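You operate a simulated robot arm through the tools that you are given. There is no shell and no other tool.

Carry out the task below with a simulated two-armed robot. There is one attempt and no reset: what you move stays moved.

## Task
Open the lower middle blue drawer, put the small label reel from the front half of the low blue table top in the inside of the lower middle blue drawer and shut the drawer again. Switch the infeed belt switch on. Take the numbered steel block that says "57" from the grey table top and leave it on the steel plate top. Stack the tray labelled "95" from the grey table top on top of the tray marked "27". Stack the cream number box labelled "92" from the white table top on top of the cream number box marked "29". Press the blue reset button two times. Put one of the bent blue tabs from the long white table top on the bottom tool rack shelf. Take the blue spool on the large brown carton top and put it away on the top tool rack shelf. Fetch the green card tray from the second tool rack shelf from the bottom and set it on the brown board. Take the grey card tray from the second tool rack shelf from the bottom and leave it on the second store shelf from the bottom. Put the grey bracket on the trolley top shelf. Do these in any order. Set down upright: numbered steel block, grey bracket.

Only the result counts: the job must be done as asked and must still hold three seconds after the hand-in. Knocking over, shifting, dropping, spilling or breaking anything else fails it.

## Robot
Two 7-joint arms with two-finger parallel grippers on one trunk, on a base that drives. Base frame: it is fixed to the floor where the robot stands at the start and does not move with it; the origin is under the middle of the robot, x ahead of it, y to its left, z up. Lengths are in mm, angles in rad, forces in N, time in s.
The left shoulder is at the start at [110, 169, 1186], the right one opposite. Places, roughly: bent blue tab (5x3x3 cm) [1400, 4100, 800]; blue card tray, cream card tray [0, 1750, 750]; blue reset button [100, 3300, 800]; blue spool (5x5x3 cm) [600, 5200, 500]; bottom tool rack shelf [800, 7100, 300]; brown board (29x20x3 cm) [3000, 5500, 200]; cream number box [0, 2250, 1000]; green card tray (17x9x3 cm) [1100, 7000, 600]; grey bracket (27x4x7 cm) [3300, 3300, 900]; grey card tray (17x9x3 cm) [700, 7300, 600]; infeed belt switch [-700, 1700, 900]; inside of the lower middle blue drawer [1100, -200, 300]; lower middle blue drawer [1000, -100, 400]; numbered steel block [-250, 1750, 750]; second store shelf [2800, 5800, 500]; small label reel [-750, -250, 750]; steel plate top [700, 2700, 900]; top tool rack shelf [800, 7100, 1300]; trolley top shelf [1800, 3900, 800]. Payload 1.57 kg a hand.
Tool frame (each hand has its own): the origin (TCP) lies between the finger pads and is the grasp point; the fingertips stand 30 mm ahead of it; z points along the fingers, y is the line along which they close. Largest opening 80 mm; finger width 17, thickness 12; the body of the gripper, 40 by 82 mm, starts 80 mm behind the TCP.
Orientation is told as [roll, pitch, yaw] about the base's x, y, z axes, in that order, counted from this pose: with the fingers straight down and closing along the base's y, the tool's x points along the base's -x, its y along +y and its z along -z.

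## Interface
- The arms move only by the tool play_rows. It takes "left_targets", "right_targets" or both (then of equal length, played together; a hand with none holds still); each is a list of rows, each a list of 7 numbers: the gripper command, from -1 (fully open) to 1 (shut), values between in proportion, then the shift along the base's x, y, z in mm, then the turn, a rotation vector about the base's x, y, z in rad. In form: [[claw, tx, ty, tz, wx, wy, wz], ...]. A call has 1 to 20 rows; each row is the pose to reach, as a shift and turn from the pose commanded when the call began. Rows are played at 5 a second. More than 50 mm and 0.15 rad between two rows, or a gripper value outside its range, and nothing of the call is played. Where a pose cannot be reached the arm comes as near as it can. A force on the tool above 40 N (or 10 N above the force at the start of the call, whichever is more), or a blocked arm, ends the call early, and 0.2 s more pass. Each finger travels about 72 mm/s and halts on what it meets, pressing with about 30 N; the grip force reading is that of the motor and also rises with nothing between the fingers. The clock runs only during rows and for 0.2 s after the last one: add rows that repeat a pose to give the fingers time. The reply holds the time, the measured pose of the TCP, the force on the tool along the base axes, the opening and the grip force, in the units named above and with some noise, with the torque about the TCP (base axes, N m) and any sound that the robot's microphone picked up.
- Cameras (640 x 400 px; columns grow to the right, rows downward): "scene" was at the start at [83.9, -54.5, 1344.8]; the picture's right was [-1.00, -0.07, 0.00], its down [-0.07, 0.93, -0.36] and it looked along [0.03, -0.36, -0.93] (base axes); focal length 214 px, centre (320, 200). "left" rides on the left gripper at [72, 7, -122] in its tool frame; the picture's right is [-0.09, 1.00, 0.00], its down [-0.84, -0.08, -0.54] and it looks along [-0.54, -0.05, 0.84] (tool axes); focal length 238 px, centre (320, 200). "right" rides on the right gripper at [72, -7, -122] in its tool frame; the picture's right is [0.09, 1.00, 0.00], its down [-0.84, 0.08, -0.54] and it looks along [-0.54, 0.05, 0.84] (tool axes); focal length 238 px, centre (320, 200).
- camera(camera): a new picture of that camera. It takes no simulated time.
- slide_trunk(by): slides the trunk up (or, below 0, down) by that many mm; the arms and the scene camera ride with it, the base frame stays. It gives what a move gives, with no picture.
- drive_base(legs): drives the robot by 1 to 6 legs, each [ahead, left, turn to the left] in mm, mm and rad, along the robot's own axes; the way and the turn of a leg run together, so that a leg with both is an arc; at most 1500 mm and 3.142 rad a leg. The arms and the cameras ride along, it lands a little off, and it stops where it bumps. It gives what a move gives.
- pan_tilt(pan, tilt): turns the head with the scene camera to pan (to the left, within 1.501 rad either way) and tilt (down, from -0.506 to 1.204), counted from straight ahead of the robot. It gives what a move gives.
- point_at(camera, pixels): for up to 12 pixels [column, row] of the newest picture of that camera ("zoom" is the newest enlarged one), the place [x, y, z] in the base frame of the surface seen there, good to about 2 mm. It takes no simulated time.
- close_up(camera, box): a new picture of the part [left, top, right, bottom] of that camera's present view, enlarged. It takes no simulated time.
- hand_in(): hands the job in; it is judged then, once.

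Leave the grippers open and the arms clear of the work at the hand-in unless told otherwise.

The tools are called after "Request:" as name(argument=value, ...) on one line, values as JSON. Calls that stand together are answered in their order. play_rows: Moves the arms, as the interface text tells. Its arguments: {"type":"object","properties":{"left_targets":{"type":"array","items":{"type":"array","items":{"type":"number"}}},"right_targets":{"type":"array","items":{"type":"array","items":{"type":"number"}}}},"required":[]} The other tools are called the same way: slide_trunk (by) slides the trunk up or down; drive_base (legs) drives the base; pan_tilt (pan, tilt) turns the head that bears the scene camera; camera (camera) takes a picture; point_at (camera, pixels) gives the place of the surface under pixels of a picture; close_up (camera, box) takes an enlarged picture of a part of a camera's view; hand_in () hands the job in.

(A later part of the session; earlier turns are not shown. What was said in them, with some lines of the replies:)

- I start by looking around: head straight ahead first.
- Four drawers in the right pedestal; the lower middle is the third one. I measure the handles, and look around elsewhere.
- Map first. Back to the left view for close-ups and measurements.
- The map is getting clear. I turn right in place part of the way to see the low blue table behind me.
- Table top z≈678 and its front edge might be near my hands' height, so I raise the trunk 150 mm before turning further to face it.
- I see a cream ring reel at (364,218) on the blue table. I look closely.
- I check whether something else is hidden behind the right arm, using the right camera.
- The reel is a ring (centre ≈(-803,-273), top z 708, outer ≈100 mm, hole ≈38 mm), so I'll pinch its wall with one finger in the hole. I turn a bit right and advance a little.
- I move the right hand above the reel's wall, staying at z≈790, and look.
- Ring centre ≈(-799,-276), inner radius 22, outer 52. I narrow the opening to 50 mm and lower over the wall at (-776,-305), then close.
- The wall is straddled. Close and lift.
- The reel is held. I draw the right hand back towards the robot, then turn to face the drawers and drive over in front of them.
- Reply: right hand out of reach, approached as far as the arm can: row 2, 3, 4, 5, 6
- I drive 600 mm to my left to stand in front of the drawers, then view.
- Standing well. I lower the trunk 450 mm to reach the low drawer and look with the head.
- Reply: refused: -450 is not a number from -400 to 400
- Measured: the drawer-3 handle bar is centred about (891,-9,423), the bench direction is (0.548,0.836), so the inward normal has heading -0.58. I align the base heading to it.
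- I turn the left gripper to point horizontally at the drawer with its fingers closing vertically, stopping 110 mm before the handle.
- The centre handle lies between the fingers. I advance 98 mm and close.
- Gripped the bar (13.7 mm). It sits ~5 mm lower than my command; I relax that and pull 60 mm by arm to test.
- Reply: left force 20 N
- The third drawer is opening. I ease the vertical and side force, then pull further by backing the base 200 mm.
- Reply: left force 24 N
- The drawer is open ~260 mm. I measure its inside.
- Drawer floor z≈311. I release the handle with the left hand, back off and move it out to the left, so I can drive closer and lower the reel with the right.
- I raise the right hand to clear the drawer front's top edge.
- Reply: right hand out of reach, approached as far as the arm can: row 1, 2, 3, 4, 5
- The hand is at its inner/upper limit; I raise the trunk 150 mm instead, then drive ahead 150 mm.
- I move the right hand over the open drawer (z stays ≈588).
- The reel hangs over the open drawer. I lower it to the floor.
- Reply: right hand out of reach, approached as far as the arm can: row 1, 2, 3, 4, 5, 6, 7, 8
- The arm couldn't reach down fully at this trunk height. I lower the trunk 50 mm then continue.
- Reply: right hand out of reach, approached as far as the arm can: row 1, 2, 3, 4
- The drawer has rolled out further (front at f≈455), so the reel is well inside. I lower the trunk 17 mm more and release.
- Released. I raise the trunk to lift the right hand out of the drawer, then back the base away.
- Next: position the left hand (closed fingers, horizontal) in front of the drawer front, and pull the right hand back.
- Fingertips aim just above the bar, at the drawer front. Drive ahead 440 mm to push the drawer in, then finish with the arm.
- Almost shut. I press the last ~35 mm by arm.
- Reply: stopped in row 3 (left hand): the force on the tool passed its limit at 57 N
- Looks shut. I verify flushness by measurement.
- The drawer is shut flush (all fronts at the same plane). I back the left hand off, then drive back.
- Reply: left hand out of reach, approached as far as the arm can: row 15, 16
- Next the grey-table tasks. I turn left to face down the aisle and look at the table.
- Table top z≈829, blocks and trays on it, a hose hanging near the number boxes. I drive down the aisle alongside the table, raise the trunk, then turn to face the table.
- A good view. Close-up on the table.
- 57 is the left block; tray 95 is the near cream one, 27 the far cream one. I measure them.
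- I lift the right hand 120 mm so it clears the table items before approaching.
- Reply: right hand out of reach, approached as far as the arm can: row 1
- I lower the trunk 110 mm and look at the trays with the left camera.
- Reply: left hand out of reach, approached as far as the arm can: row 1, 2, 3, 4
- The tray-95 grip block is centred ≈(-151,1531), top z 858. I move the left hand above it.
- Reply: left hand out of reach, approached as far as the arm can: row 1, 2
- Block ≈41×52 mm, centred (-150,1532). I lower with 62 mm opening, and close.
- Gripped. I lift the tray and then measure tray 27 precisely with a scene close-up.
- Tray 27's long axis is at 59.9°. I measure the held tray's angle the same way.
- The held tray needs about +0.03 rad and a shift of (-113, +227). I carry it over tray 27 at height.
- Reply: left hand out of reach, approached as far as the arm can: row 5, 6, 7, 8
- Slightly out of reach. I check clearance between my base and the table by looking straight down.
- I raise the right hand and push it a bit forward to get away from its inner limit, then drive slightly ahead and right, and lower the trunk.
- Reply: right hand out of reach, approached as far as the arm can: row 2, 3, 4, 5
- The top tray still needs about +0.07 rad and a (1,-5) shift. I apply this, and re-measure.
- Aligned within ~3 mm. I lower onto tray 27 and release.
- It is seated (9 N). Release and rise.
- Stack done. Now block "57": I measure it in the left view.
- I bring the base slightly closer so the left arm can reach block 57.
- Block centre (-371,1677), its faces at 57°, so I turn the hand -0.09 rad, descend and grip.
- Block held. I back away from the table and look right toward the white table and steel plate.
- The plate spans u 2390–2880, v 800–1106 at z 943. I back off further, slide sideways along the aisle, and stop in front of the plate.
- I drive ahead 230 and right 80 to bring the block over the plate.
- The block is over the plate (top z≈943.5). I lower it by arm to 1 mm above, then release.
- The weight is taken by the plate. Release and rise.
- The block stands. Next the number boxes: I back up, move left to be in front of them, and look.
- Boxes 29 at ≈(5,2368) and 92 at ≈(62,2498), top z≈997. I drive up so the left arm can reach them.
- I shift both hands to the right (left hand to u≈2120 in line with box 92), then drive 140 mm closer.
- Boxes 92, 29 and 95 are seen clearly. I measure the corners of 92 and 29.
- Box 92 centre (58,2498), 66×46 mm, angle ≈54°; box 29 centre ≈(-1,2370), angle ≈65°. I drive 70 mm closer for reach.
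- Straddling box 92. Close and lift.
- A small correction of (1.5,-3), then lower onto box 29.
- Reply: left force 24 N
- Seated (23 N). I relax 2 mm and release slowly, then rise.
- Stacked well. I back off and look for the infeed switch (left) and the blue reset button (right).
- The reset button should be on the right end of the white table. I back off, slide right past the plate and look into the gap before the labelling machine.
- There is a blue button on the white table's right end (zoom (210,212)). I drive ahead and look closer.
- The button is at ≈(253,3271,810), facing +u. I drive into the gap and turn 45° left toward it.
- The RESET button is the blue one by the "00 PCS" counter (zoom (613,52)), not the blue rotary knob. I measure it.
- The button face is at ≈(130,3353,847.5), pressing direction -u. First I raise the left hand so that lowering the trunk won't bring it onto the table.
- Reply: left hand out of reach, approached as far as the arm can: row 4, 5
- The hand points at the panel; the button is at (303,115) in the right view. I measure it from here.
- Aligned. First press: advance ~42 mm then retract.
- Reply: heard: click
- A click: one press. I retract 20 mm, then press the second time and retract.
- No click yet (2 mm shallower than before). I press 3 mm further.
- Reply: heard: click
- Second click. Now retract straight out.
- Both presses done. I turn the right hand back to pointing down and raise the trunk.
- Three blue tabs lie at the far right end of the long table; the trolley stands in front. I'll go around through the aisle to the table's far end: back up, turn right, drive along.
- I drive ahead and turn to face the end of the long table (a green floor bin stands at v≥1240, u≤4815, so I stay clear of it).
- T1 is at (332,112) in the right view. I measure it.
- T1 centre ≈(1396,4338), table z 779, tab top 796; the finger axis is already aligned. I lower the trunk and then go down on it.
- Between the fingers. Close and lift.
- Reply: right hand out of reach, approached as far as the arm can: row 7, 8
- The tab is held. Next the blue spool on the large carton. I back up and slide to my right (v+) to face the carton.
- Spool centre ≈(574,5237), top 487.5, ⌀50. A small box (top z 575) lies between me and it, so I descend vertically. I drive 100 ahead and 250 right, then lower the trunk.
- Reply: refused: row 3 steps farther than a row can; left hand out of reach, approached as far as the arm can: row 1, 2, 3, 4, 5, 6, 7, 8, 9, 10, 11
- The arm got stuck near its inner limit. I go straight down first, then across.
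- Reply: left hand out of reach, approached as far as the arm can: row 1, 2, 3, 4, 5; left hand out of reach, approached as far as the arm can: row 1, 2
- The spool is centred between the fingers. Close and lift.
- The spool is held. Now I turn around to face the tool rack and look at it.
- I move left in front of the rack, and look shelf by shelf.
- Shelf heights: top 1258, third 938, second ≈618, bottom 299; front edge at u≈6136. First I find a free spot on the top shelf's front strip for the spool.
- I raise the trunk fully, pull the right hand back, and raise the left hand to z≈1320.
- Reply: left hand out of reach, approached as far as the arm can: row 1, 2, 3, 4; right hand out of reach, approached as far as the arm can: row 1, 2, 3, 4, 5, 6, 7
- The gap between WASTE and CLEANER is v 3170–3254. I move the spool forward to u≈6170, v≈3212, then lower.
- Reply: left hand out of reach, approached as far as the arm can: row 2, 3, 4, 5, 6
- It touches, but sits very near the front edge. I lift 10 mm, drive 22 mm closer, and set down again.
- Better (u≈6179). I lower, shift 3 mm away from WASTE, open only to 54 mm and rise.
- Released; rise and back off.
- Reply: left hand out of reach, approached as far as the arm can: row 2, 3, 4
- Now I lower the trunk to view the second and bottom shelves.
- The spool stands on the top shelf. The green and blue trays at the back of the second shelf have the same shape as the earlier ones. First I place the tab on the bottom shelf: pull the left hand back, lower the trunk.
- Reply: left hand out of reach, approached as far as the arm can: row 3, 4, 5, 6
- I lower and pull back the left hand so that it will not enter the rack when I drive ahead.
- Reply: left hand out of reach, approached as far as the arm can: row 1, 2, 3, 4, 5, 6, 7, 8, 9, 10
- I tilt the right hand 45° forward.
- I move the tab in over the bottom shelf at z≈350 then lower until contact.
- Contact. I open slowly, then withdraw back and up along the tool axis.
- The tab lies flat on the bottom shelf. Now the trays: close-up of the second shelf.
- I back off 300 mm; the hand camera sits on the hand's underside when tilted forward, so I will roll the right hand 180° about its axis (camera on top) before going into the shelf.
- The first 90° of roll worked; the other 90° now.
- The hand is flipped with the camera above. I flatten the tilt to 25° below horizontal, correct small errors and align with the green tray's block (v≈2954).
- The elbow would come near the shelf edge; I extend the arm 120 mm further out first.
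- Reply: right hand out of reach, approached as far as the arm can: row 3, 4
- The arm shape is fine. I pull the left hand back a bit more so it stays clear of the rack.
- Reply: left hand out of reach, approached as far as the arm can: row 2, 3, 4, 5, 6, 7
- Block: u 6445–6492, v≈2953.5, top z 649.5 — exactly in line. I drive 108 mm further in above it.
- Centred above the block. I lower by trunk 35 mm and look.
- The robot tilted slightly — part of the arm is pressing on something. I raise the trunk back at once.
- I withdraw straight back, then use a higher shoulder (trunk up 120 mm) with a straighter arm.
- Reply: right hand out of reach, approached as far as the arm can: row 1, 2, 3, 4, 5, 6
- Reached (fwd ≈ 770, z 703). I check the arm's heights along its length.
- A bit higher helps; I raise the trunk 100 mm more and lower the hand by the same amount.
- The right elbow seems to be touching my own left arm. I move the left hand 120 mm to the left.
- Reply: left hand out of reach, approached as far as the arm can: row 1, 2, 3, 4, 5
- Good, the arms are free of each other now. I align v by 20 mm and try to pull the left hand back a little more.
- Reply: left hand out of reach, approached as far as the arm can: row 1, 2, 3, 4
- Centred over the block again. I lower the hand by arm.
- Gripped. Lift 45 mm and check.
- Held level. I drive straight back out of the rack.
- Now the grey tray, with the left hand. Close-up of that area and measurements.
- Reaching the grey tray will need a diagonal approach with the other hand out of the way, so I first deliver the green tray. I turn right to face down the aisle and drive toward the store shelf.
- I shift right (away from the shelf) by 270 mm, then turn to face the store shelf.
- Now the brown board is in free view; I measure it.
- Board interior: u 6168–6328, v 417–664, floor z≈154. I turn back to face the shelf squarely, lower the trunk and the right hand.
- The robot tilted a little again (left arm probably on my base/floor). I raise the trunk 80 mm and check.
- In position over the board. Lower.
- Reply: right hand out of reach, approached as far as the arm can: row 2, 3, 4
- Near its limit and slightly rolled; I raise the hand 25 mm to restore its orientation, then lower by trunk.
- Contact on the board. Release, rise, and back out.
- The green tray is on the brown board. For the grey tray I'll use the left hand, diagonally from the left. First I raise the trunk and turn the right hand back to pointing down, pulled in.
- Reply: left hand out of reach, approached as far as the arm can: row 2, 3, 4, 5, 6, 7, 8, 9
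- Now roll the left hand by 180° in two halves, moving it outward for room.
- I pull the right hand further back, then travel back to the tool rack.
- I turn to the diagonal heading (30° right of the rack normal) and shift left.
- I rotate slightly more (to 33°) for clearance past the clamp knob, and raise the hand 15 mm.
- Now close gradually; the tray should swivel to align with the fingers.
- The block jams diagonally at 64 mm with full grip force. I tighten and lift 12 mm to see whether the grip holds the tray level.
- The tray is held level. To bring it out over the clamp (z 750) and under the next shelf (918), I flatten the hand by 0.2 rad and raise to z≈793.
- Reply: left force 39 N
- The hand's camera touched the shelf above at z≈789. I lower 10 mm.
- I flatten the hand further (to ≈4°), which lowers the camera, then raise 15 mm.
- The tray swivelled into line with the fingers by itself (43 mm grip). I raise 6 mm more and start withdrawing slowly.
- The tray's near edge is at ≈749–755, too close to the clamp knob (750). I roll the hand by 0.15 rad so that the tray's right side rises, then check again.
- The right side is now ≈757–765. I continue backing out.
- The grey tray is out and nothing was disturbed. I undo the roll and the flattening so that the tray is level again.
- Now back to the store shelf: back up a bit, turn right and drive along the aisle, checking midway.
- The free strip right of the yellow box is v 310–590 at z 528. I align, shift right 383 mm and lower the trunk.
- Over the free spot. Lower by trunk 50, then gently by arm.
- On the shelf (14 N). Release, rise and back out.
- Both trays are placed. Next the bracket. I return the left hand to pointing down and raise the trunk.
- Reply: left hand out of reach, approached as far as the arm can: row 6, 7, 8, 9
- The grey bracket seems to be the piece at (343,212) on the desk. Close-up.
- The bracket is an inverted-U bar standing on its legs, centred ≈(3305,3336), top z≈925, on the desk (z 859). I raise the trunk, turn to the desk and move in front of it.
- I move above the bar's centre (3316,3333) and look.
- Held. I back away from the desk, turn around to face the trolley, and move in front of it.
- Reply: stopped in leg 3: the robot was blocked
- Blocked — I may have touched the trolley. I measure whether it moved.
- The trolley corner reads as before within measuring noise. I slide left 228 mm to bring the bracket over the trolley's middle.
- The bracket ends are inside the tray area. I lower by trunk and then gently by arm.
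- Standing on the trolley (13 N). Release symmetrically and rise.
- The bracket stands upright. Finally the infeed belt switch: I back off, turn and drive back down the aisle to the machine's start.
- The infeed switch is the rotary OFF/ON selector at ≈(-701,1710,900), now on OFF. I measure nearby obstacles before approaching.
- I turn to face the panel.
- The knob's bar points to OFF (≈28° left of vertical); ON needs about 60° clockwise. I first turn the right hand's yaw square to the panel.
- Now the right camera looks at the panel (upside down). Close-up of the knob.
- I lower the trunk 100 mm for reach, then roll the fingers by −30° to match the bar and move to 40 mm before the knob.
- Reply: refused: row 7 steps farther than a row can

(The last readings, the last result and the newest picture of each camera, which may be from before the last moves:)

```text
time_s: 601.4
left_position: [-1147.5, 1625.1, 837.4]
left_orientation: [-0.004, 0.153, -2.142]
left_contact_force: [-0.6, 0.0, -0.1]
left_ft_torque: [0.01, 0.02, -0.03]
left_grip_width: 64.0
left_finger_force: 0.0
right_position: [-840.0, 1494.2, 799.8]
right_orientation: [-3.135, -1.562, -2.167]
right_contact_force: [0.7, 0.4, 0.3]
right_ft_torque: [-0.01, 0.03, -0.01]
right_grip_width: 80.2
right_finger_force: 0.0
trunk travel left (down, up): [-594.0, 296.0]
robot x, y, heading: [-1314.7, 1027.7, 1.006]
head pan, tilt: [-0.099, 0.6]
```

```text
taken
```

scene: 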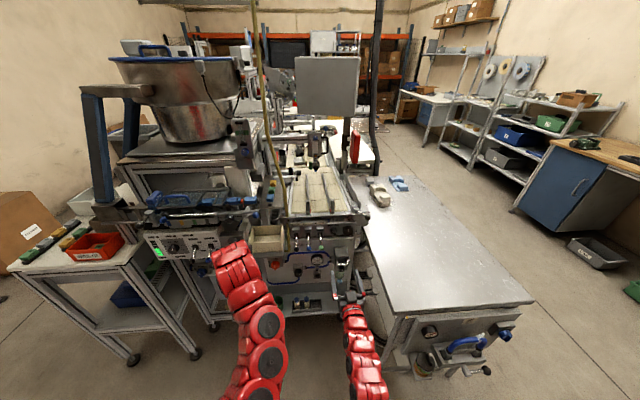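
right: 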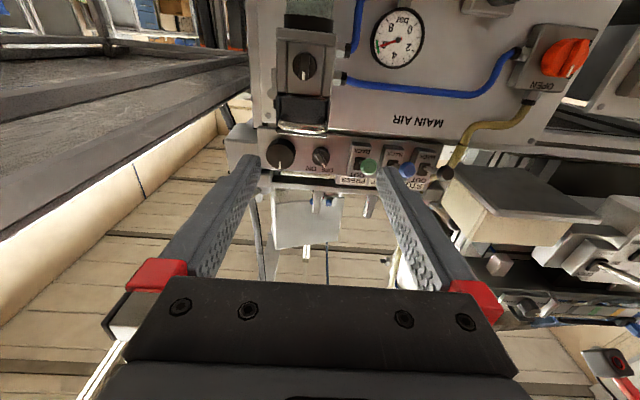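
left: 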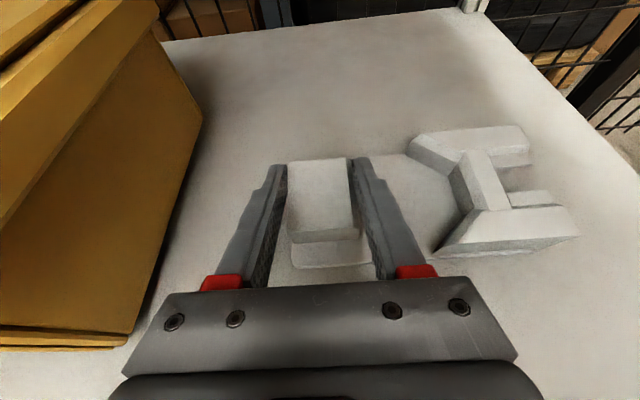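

Request:
play_rows(right_targets=[[-0.4, 0, 5, 30, -0.072, -0.11, 0], [-0.4, 0, 5, 60, -0.143, -0.219, 0], [-0.4, 0, 5, 88, -0.215, -0.329, 0], [-0.4, 18, 34, 88, -0.287, -0.438, 0], [-0.4, 40, 66, 88, -0.287, -0.438, 0], [-0.4, 62, 102, 88, -0.287, -0.438, 0], [-0.4, 80, 132, 88, -0.287, -0.438, 0], [-0.4, 92, 155, 88, -0.287, -0.438, 0], [-0.4, 92, 155, 88, -0.287, -0.438, 0]])

Request:
camera(camera="right")

Request:
close_up(camera="right", box=[230, 90, 410, 220])

```text
time_s: 603.4
left_position: [-1147.9, 1624.6, 837.5]
left_orientation: [-0.007, 0.154, -2.143]
left_contact_force: [0.1, -0.3, -0.4]
left_ft_torque: [-0.03, 0.0, 0.01]
left_grip_width: 63.8
left_finger_force: 0.1
right_position: [-745.7, 1650.4, 890.9]
right_orientation: [-1.599, -1.046, 2.583]
right_contact_force: [0.2, -1.8, 0.8]
right_ft_torque: [0.0, 0.02, -0.01]
right_grip_width: 55.8
right_finger_force: 0.0
trunk travel left (down, up): [-594.0, 296.0]
robot x, y, heading: [-1315.8, 1027.0, 1.007]
head pan, tilt: [-0.099, 0.6]
```

```text
taken
```

right: 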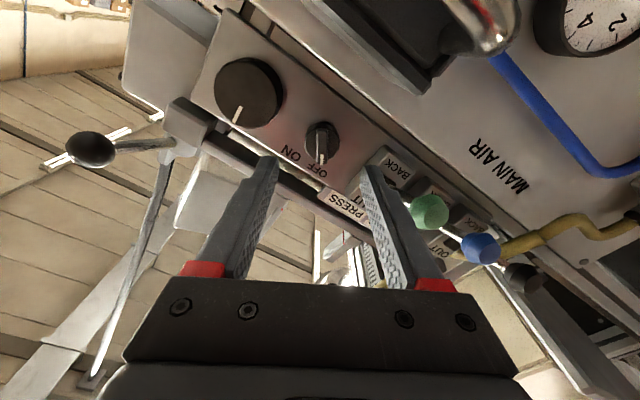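

```text
3.08 times, centred on (320, 155) of right
```

zoom: 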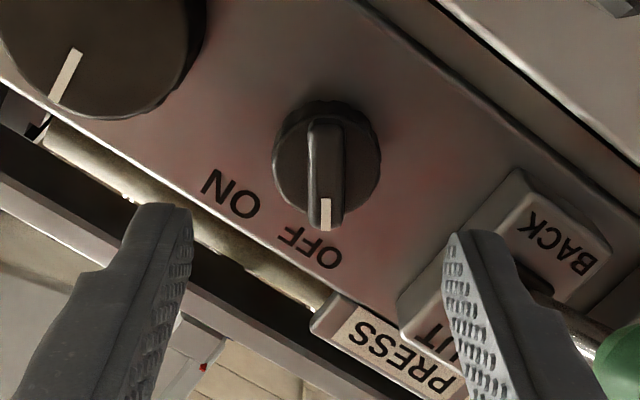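

Request:
point_at(camera="zoom", pixels=[[327, 165], [325, 210], [325, 130], [290, 170], [365, 170], [400, 300], [480, 220], [520, 200], [410, 150], [610, 350]])

```text
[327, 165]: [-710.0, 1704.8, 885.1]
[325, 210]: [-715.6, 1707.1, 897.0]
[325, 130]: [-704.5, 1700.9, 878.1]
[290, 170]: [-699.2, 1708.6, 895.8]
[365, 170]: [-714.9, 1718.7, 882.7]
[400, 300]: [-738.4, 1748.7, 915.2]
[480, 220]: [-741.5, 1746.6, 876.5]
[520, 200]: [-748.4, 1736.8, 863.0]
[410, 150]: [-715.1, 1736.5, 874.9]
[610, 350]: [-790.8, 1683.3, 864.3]
```

The bar centre is at u≈1037, v≈1528, z≈887.5 — in line. I narrow the opening to 24 mm and advance 38 mm.

Request:
play_rows(right_targets=[[0.4, 0, 0, -3, 0, 0, 0], [0.4, 0, 0, -3, 0, 0, 0], [0.4, 8, 12, -3, 0, 0, 0], [0.4, 15, 23, -3, 0, 0, 0], [0.4, 20.8, 31.8, -3, 0, 0, 0], [0.4, 20.8, 31.8, -3, 0, 0, 0]])

Request:
camera(camera="right")

Request:
close_up(camera="right", box=[250, 110, 390, 210])

```text
time_s: 604.8
left_position: [-1148.0, 1624.2, 837.4]
left_orientation: [-0.007, 0.154, -2.143]
left_contact_force: [-0.2, 0.1, -0.5]
left_ft_torque: [-0.01, 0.03, 0.02]
left_grip_width: 63.9
left_finger_force: 0.1
right_position: [-726.0, 1681.6, 886.2]
right_orientation: [-1.596, -1.047, 2.581]
right_contact_force: [-0.2, 0.4, -0.5]
right_ft_torque: [-0.02, -0.01, -0.01]
right_grip_width: 23.8
right_finger_force: 0.1
trunk travel left (down, up): [-594.0, 296.0]
robot x, y, heading: [-1316.4, 1025.8, 1.006]
head pan, tilt: [-0.099, 0.6]
```

```text
taken
```

right: 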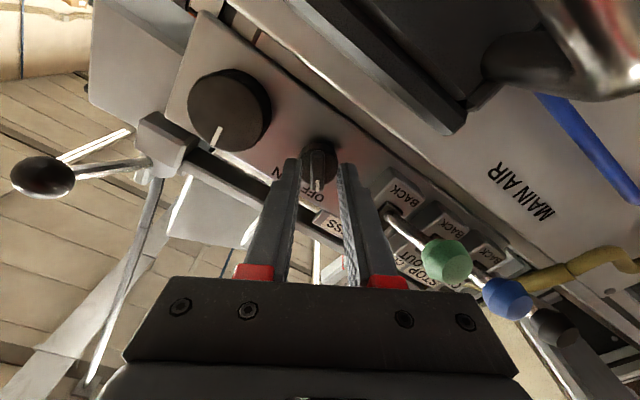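

```text
4.00 times, centred on (320, 160) of right
```

zoom: 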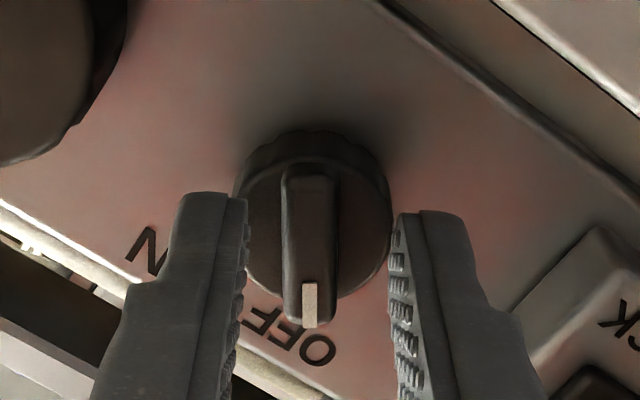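

Request:
point_at(camera="zoom", pixels=[[205, 200], [235, 205], [405, 218], [440, 215], [310, 200], [310, 245], [310, 300], [310, 175], [225, 260], [415, 270]])

```text
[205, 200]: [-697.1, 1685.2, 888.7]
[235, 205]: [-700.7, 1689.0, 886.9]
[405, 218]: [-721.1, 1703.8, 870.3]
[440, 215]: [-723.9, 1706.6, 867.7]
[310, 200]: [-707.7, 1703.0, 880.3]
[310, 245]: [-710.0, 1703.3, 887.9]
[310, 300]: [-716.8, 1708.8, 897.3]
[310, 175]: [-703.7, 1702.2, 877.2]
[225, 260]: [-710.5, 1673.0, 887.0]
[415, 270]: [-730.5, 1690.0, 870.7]
```

Aligned. Close on the bar.

Request:
play_rows(right_targets=[[0.7, 0, 0, 1, 0, 0, 0], [1, 0, 0, 1, 0, 0, 0], [1, 0, 0, 1, 0, 0, 0], [1, 0, 0, 1, 0, 0, 0]])

Request:
close_up(camera="right", box=[250, 110, 390, 210])

```text
time_s: 605.8
left_position: [-1147.1, 1624.7, 836.7]
left_orientation: [-0.006, 0.154, -2.145]
left_contact_force: [0.5, -0.2, -0.3]
left_ft_torque: [-0.01, 0.01, -0.02]
left_grip_width: 64.1
left_finger_force: 0.0
right_position: [-726.2, 1681.3, 887.6]
right_orientation: [-1.596, -1.049, 2.581]
right_contact_force: [4.7, -0.8, 1.1]
right_ft_torque: [-0.34, 0.22, -0.43]
right_grip_width: 10.2
right_finger_force: 28.3
trunk travel left (down, up): [-594.0, 296.0]
robot x, y, heading: [-1317.3, 1023.9, 1.003]
head pan, tilt: [-0.099, 0.6]
```

```text
4.00 times, centred on (320, 160) of right
```

zoom: 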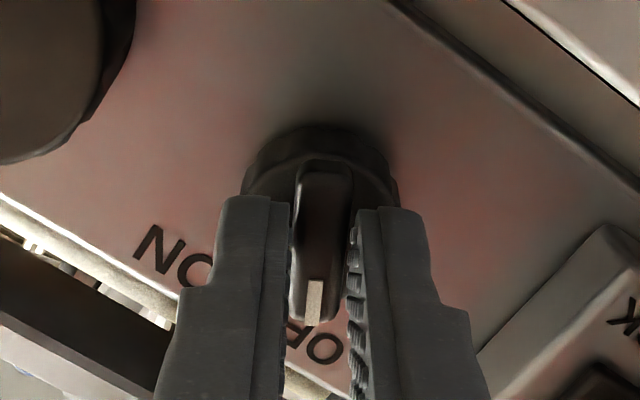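

The bar is pinched (10 mm). Now turn clockwise by 60° about the pressing axis.

Request:
play_rows(right_targets=[[1, 0, 0, 0, 0.072, 0.1095, 0], [1, 0, 0, 0, 0.1435, 0.219, 0], [1, 0, 0, 0, 0.215, 0.3285, 0], [1, 0, 0, 0, 0.287, 0.438, 0], [1, 0, 0, 0, 0.359, 0.5475, 0], [1, 0, 0, 0, 0.4305, 0.657, 0], [1, 0, 0, 0, 0.502, 0.7665, 0], [1, 0, 0, 0, 0.574, 0.876, 0], [1, 0, 0, 0, 0.574, 0.876, 0]])

Request:
camera(camera="right")

Request:
close_up(camera="right", box=[250, 110, 390, 210])

```text
time_s: 607.8
left_position: [-1149.7, 1624.5, 838.4]
left_orientation: [-0.005, 0.154, -2.141]
left_contact_force: [0.3, -0.3, -0.4]
left_ft_torque: [0.01, 0.02, 0.01]
left_grip_width: 64.2
left_finger_force: 0.0
right_position: [-728.5, 1682.4, 886.4]
right_orientation: [1.583, -1.046, -0.6]
right_contact_force: [0.0, 6.0, 9.6]
right_ft_torque: [0.48, -0.31, -0.06]
right_grip_width: 9.9
right_finger_force: 27.9
trunk travel left (down, up): [-594.0, 296.0]
robot x, y, heading: [-1317.2, 1029.4, 1.008]
head pan, tilt: [-0.099, 0.6]
```

```text
taken
```

right: 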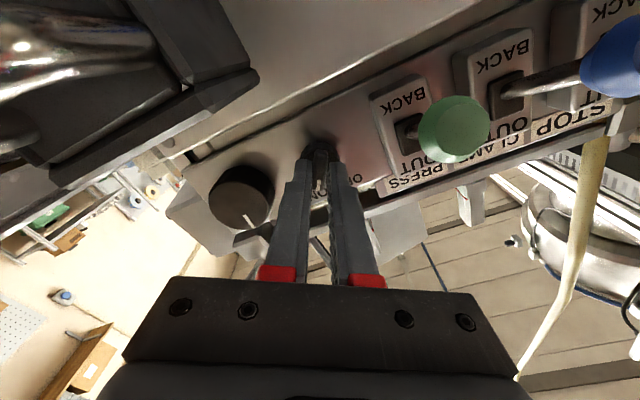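

```text
4.00 times, centred on (320, 160) of right
```

zoom: 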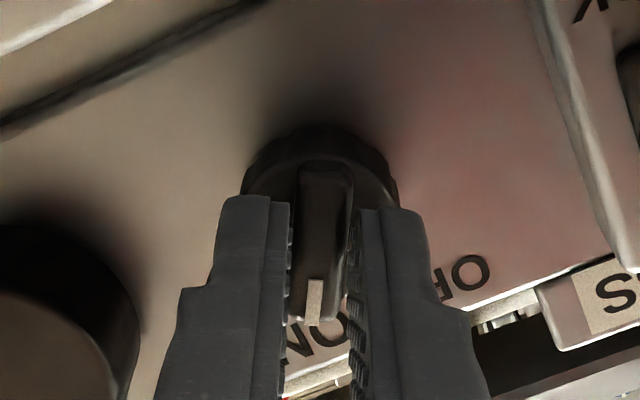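

The mark now points at ON. I push slightly further (0.12 rad) to make sure it reaches the end, then release.

Request:
play_rows(right_targets=[[1, 0, 0, 0, 0.033, 0.05, 0], [1, 0, 0, 0, 0.066, 0.1, 0], [1, 0, 0, 0, 0.066, 0.1, 0]])

Request:
close_up(camera="right", box=[250, 110, 390, 210])

```text
time_s: 608.6
left_position: [-1149.5, 1625.5, 838.4]
left_orientation: [-0.005, 0.155, -2.141]
left_contact_force: [-0.2, -0.1, 0.1]
left_ft_torque: [0.03, 0.01, 0.02]
left_grip_width: 64.0
left_finger_force: 0.0
right_position: [-728.6, 1682.8, 887.3]
right_orientation: [1.578, -0.927, -0.598]
right_contact_force: [-2.5, 9.8, 10.4]
right_ft_torque: [0.4, -0.44, 0.0]
right_grip_width: 10.0
right_finger_force: 28.0
trunk travel left (down, up): [-594.0, 296.0]
robot x, y, heading: [-1314.5, 1025.1, 1.007]
head pan, tilt: [-0.099, 0.6]
```

```text
4.00 times, centred on (320, 160) of right
```

zoom: 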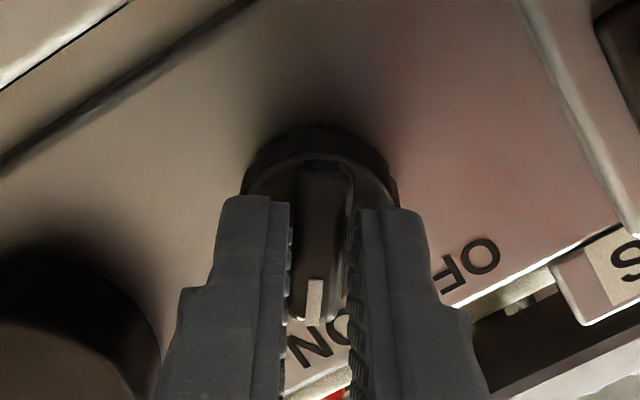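

Request:
play_rows(right_targets=[[1, 0, 0, -1, 0.033, 0.05, 0], [1, 0, 0, -2, 0.066, 0.1, 0], [1, 0, 0, -2, 0.066, 0.1, 0]])

Request:
close_up(camera="right", box=[250, 110, 390, 210])

```text
time_s: 609.4
left_position: [-1149.3, 1623.5, 837.8]
left_orientation: [-0.003, 0.153, -2.143]
left_contact_force: [-0.4, -0.2, -0.4]
left_ft_torque: [0.05, -0.01, 0.04]
left_grip_width: 63.9
left_finger_force: 0.0
right_position: [-728.4, 1683.9, 886.5]
right_orientation: [1.583, -0.808, -0.601]
right_contact_force: [-1.1, 20.3, 25.0]
right_ft_torque: [0.29, -0.78, 0.35]
right_grip_width: 9.9
right_finger_force: 28.3
trunk travel left (down, up): [-594.0, 296.0]
robot x, y, heading: [-1315.7, 1020.6, 1.006]
head pan, tilt: [-0.099, 0.6]
```

```text
4.00 times, centred on (320, 160) of right
```

zoom: 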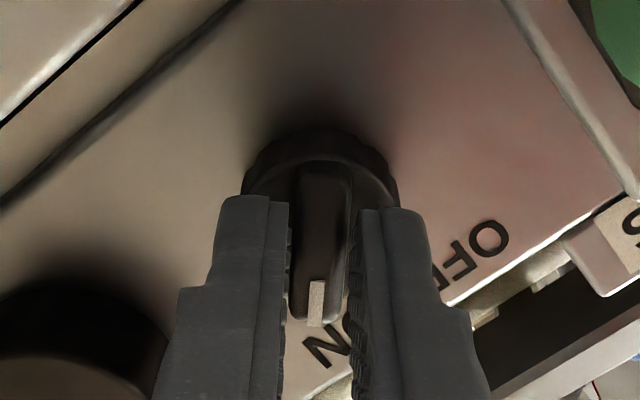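

Resistance rises: the end stop. I open the fingers and retract straight back.

Request:
play_rows(right_targets=[[0.7, 0, 0, 0, 0, 0, 0], [0.4, 0, 0, 0, 0, 0, 0], [0.4, 0, 0, 0, 0, 0, 0], [0.4, -11, -17, 0, 0, 0, 0], [0.4, -25, -38, 0, 0, 0, 0], [0.4, -45, -69, 0, 0, 0, 0], [0.4, -66, -100, 0, 0, 0, 0], [0.4, -66, -100, 0, 0, 0, 0]])

Request:
camera(camera="right")

Request:
close_up(camera="right", box=[260, 80, 390, 180])

```text
time_s: 611.2
left_position: [-1147.4, 1625.7, 837.3]
left_orientation: [-0.008, 0.152, -2.141]
left_contact_force: [0.2, -0.5, 0.1]
left_ft_torque: [-0.01, -0.01, -0.01]
left_grip_width: 63.7
left_finger_force: 0.0
right_position: [-791.5, 1578.8, 884.3]
right_orientation: [1.57, -0.806, -0.592]
right_contact_force: [0.3, -0.6, 0.0]
right_ft_torque: [0.02, 0.02, 0.04]
right_grip_width: 24.1
right_finger_force: 0.0
trunk travel left (down, up): [-594.0, 296.0]
robot x, y, heading: [-1315.7, 1027.4, 1.006]
head pan, tilt: [-0.099, 0.6]
```

```text
taken
```

right: 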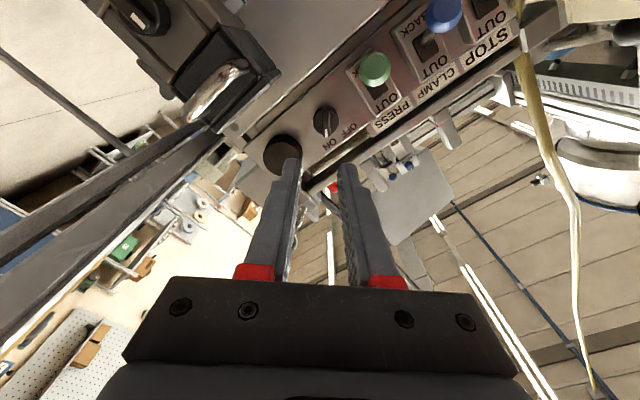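

```text
4.00 times, centred on (325, 130) of right
```

zoom: 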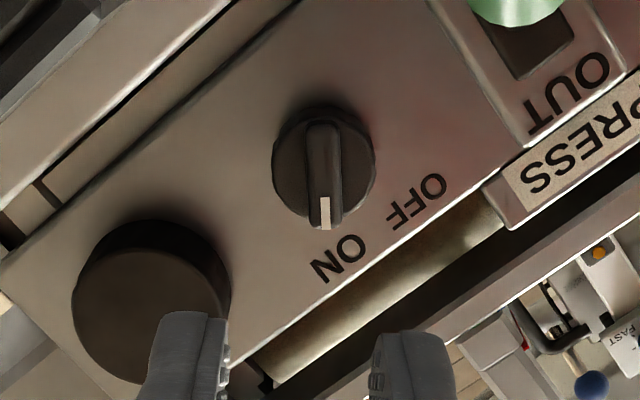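

The mark points to ON. I back away, open both grippers, and check the earlier results with the head camera.

Request:
drive_base(legs=[[-200, 0, 0]])

Request:
play_rows(left_targets=[[-1, 0, 0, 0, 0, 0, 0], [-1, 0, 0, 0, 0, 0, 0], [-1, 0, 0, 0, 0, 0, 0]], right_targets=[[-1, 0, 0, 0, 0, 0, 0], [-1, 0, 0, 0, 0, 0, 0], [-1, 0, 0, 0, 0, 0, 0]])

Request:
pan_tilt(pan=-0.3, tilt=0.35)

Request:
camera(camera="scene")

Request:
close_up(camera="scene", box=[220, 170, 420, 290])

```text
time_s: 612.8
left_position: [-1257.4, 1451.7, 837.5]
left_orientation: [-0.006, 0.157, -2.143]
left_contact_force: [-0.5, -0.5, -0.1]
left_ft_torque: [0.0, 0.0, 0.0]
left_grip_width: 63.9
left_finger_force: 0.1
right_position: [-900.5, 1405.4, 884.3]
right_orientation: [1.574, -0.809, -0.596]
right_contact_force: [-1.8, -0.1, -0.2]
right_ft_torque: [0.01, 0.03, -0.02]
right_grip_width: 24.1
right_finger_force: 0.2
trunk travel left (down, up): [-594.0, 296.0]
robot x, y, heading: [-1430.9, 853.0, 1.008]
head pan, tilt: [-0.099, 0.6]
```

```text
time_s: 613.6
left_position: [-1256.4, 1452.6, 835.9]
left_orientation: [-0.005, 0.154, -2.143]
left_contact_force: [0.3, -0.7, 0.0]
left_ft_torque: [-0.01, 0.01, 0.04]
left_grip_width: 80.2
left_finger_force: 0.0
right_position: [-900.8, 1405.3, 884.6]
right_orientation: [1.573, -0.807, -0.593]
right_contact_force: [-0.3, 0.5, 0.1]
right_ft_torque: [-0.02, 0.03, -0.01]
right_grip_width: 80.1
right_finger_force: 0.1
trunk travel left (down, up): [-594.0, 296.0]
robot x, y, heading: [-1426.0, 855.3, 1.004]
head pan, tilt: [-0.099, 0.6]
```

```text
time_s: 614.4
left_position: [-1256.5, 1452.4, 836.6]
left_orientation: [-0.004, 0.154, -2.144]
left_contact_force: [0.0, -0.3, -0.3]
left_ft_torque: [0.0, 0.02, 0.0]
left_grip_width: 80.2
left_finger_force: 0.1
right_position: [-900.5, 1405.9, 884.3]
right_orientation: [1.572, -0.809, -0.596]
right_contact_force: [0.0, -0.7, -0.1]
right_ft_torque: [0.06, -0.02, 0.01]
right_grip_width: 80.2
right_finger_force: 0.1
trunk travel left (down, up): [-594.0, 296.0]
robot x, y, heading: [-1425.8, 854.9, 1.001]
head pan, tilt: [-0.3, 0.351]
```

```text
taken
```

scene: 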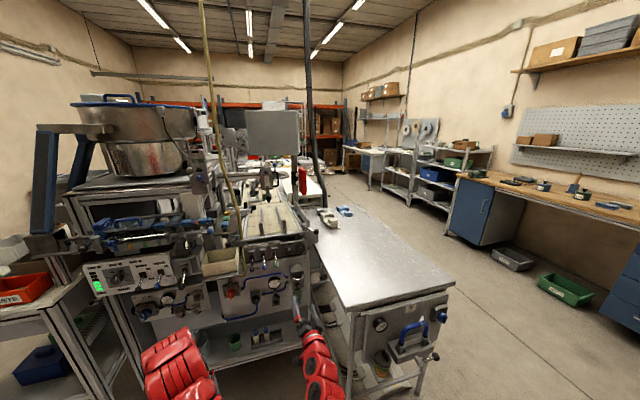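

```text
3.20 times, centred on (320, 230) of scene
```

zoom: 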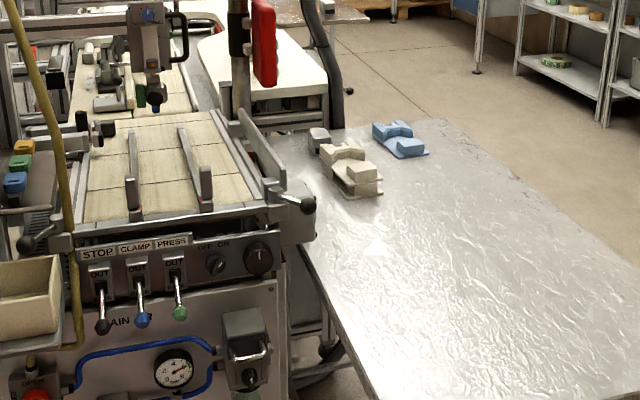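

Request:
close_up(camera="scene", box=[270, 235, 310, 260])

Request:
camera(camera="right")

```text
16.00 times, centred on (290, 248) of scene
```

zoom: 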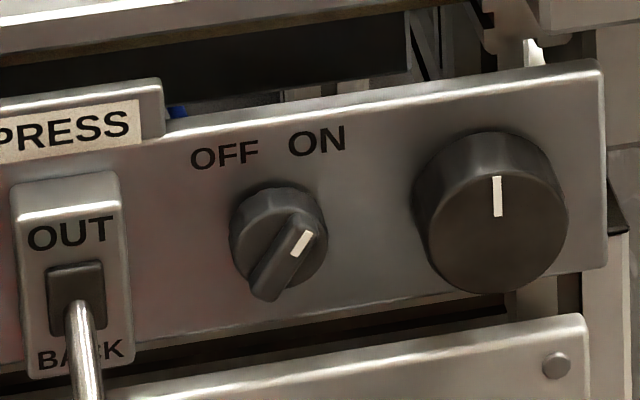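

```text
taken
```

right: 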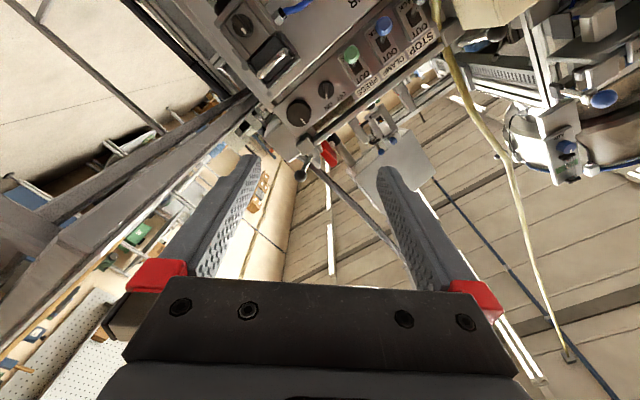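

All tasks check out: the selector is on ON, the stacks stand, and both grippers are open with the arms clear. I hand in.

Request:
hand_in()

```text
The job is handed in.
```

I finished all eleven tasks and handed the job in, but I bumped the trolley once along the way.

**Trolley bump:** my base was blocked while I moved sideways with the bracket, most likely against the trolley. Its corners measured about the same afterwards, within 10–20 mm. I can't rule out a small shift.

**Robot leaned twice:** the arms pressed on something while I worked at the tool rack and the store shelf. I eased off straight away and saw nothing out of place.

| Task | Result |
|---|---|
| Label reel | In the lower middle blue drawer; the drawer is shut flush |
| Infeed belt switch | Turned to its end stop; the mark points to ON, but I heard no click |
| Numbered steel block 57 | Upright on the steel plate |
| Tray 95 | Stacked on tray 27, aligned to a few mm |
| Cream box 92 | Stacked on box 29 |
| Blue reset button | Pressed twice, with two clicks heard |
| Bent blue tab | On the bottom tool rack shelf, lying flat |
| Blue spool | On the top tool rack shelf, standing |
| Green card tray | On the brown board |
| Grey card tray | On the second store shelf from the bottom |
| Grey bracket | Upright on the trolley top shelf |

At the hand-in both grippers were open and the arms were clear of the work.
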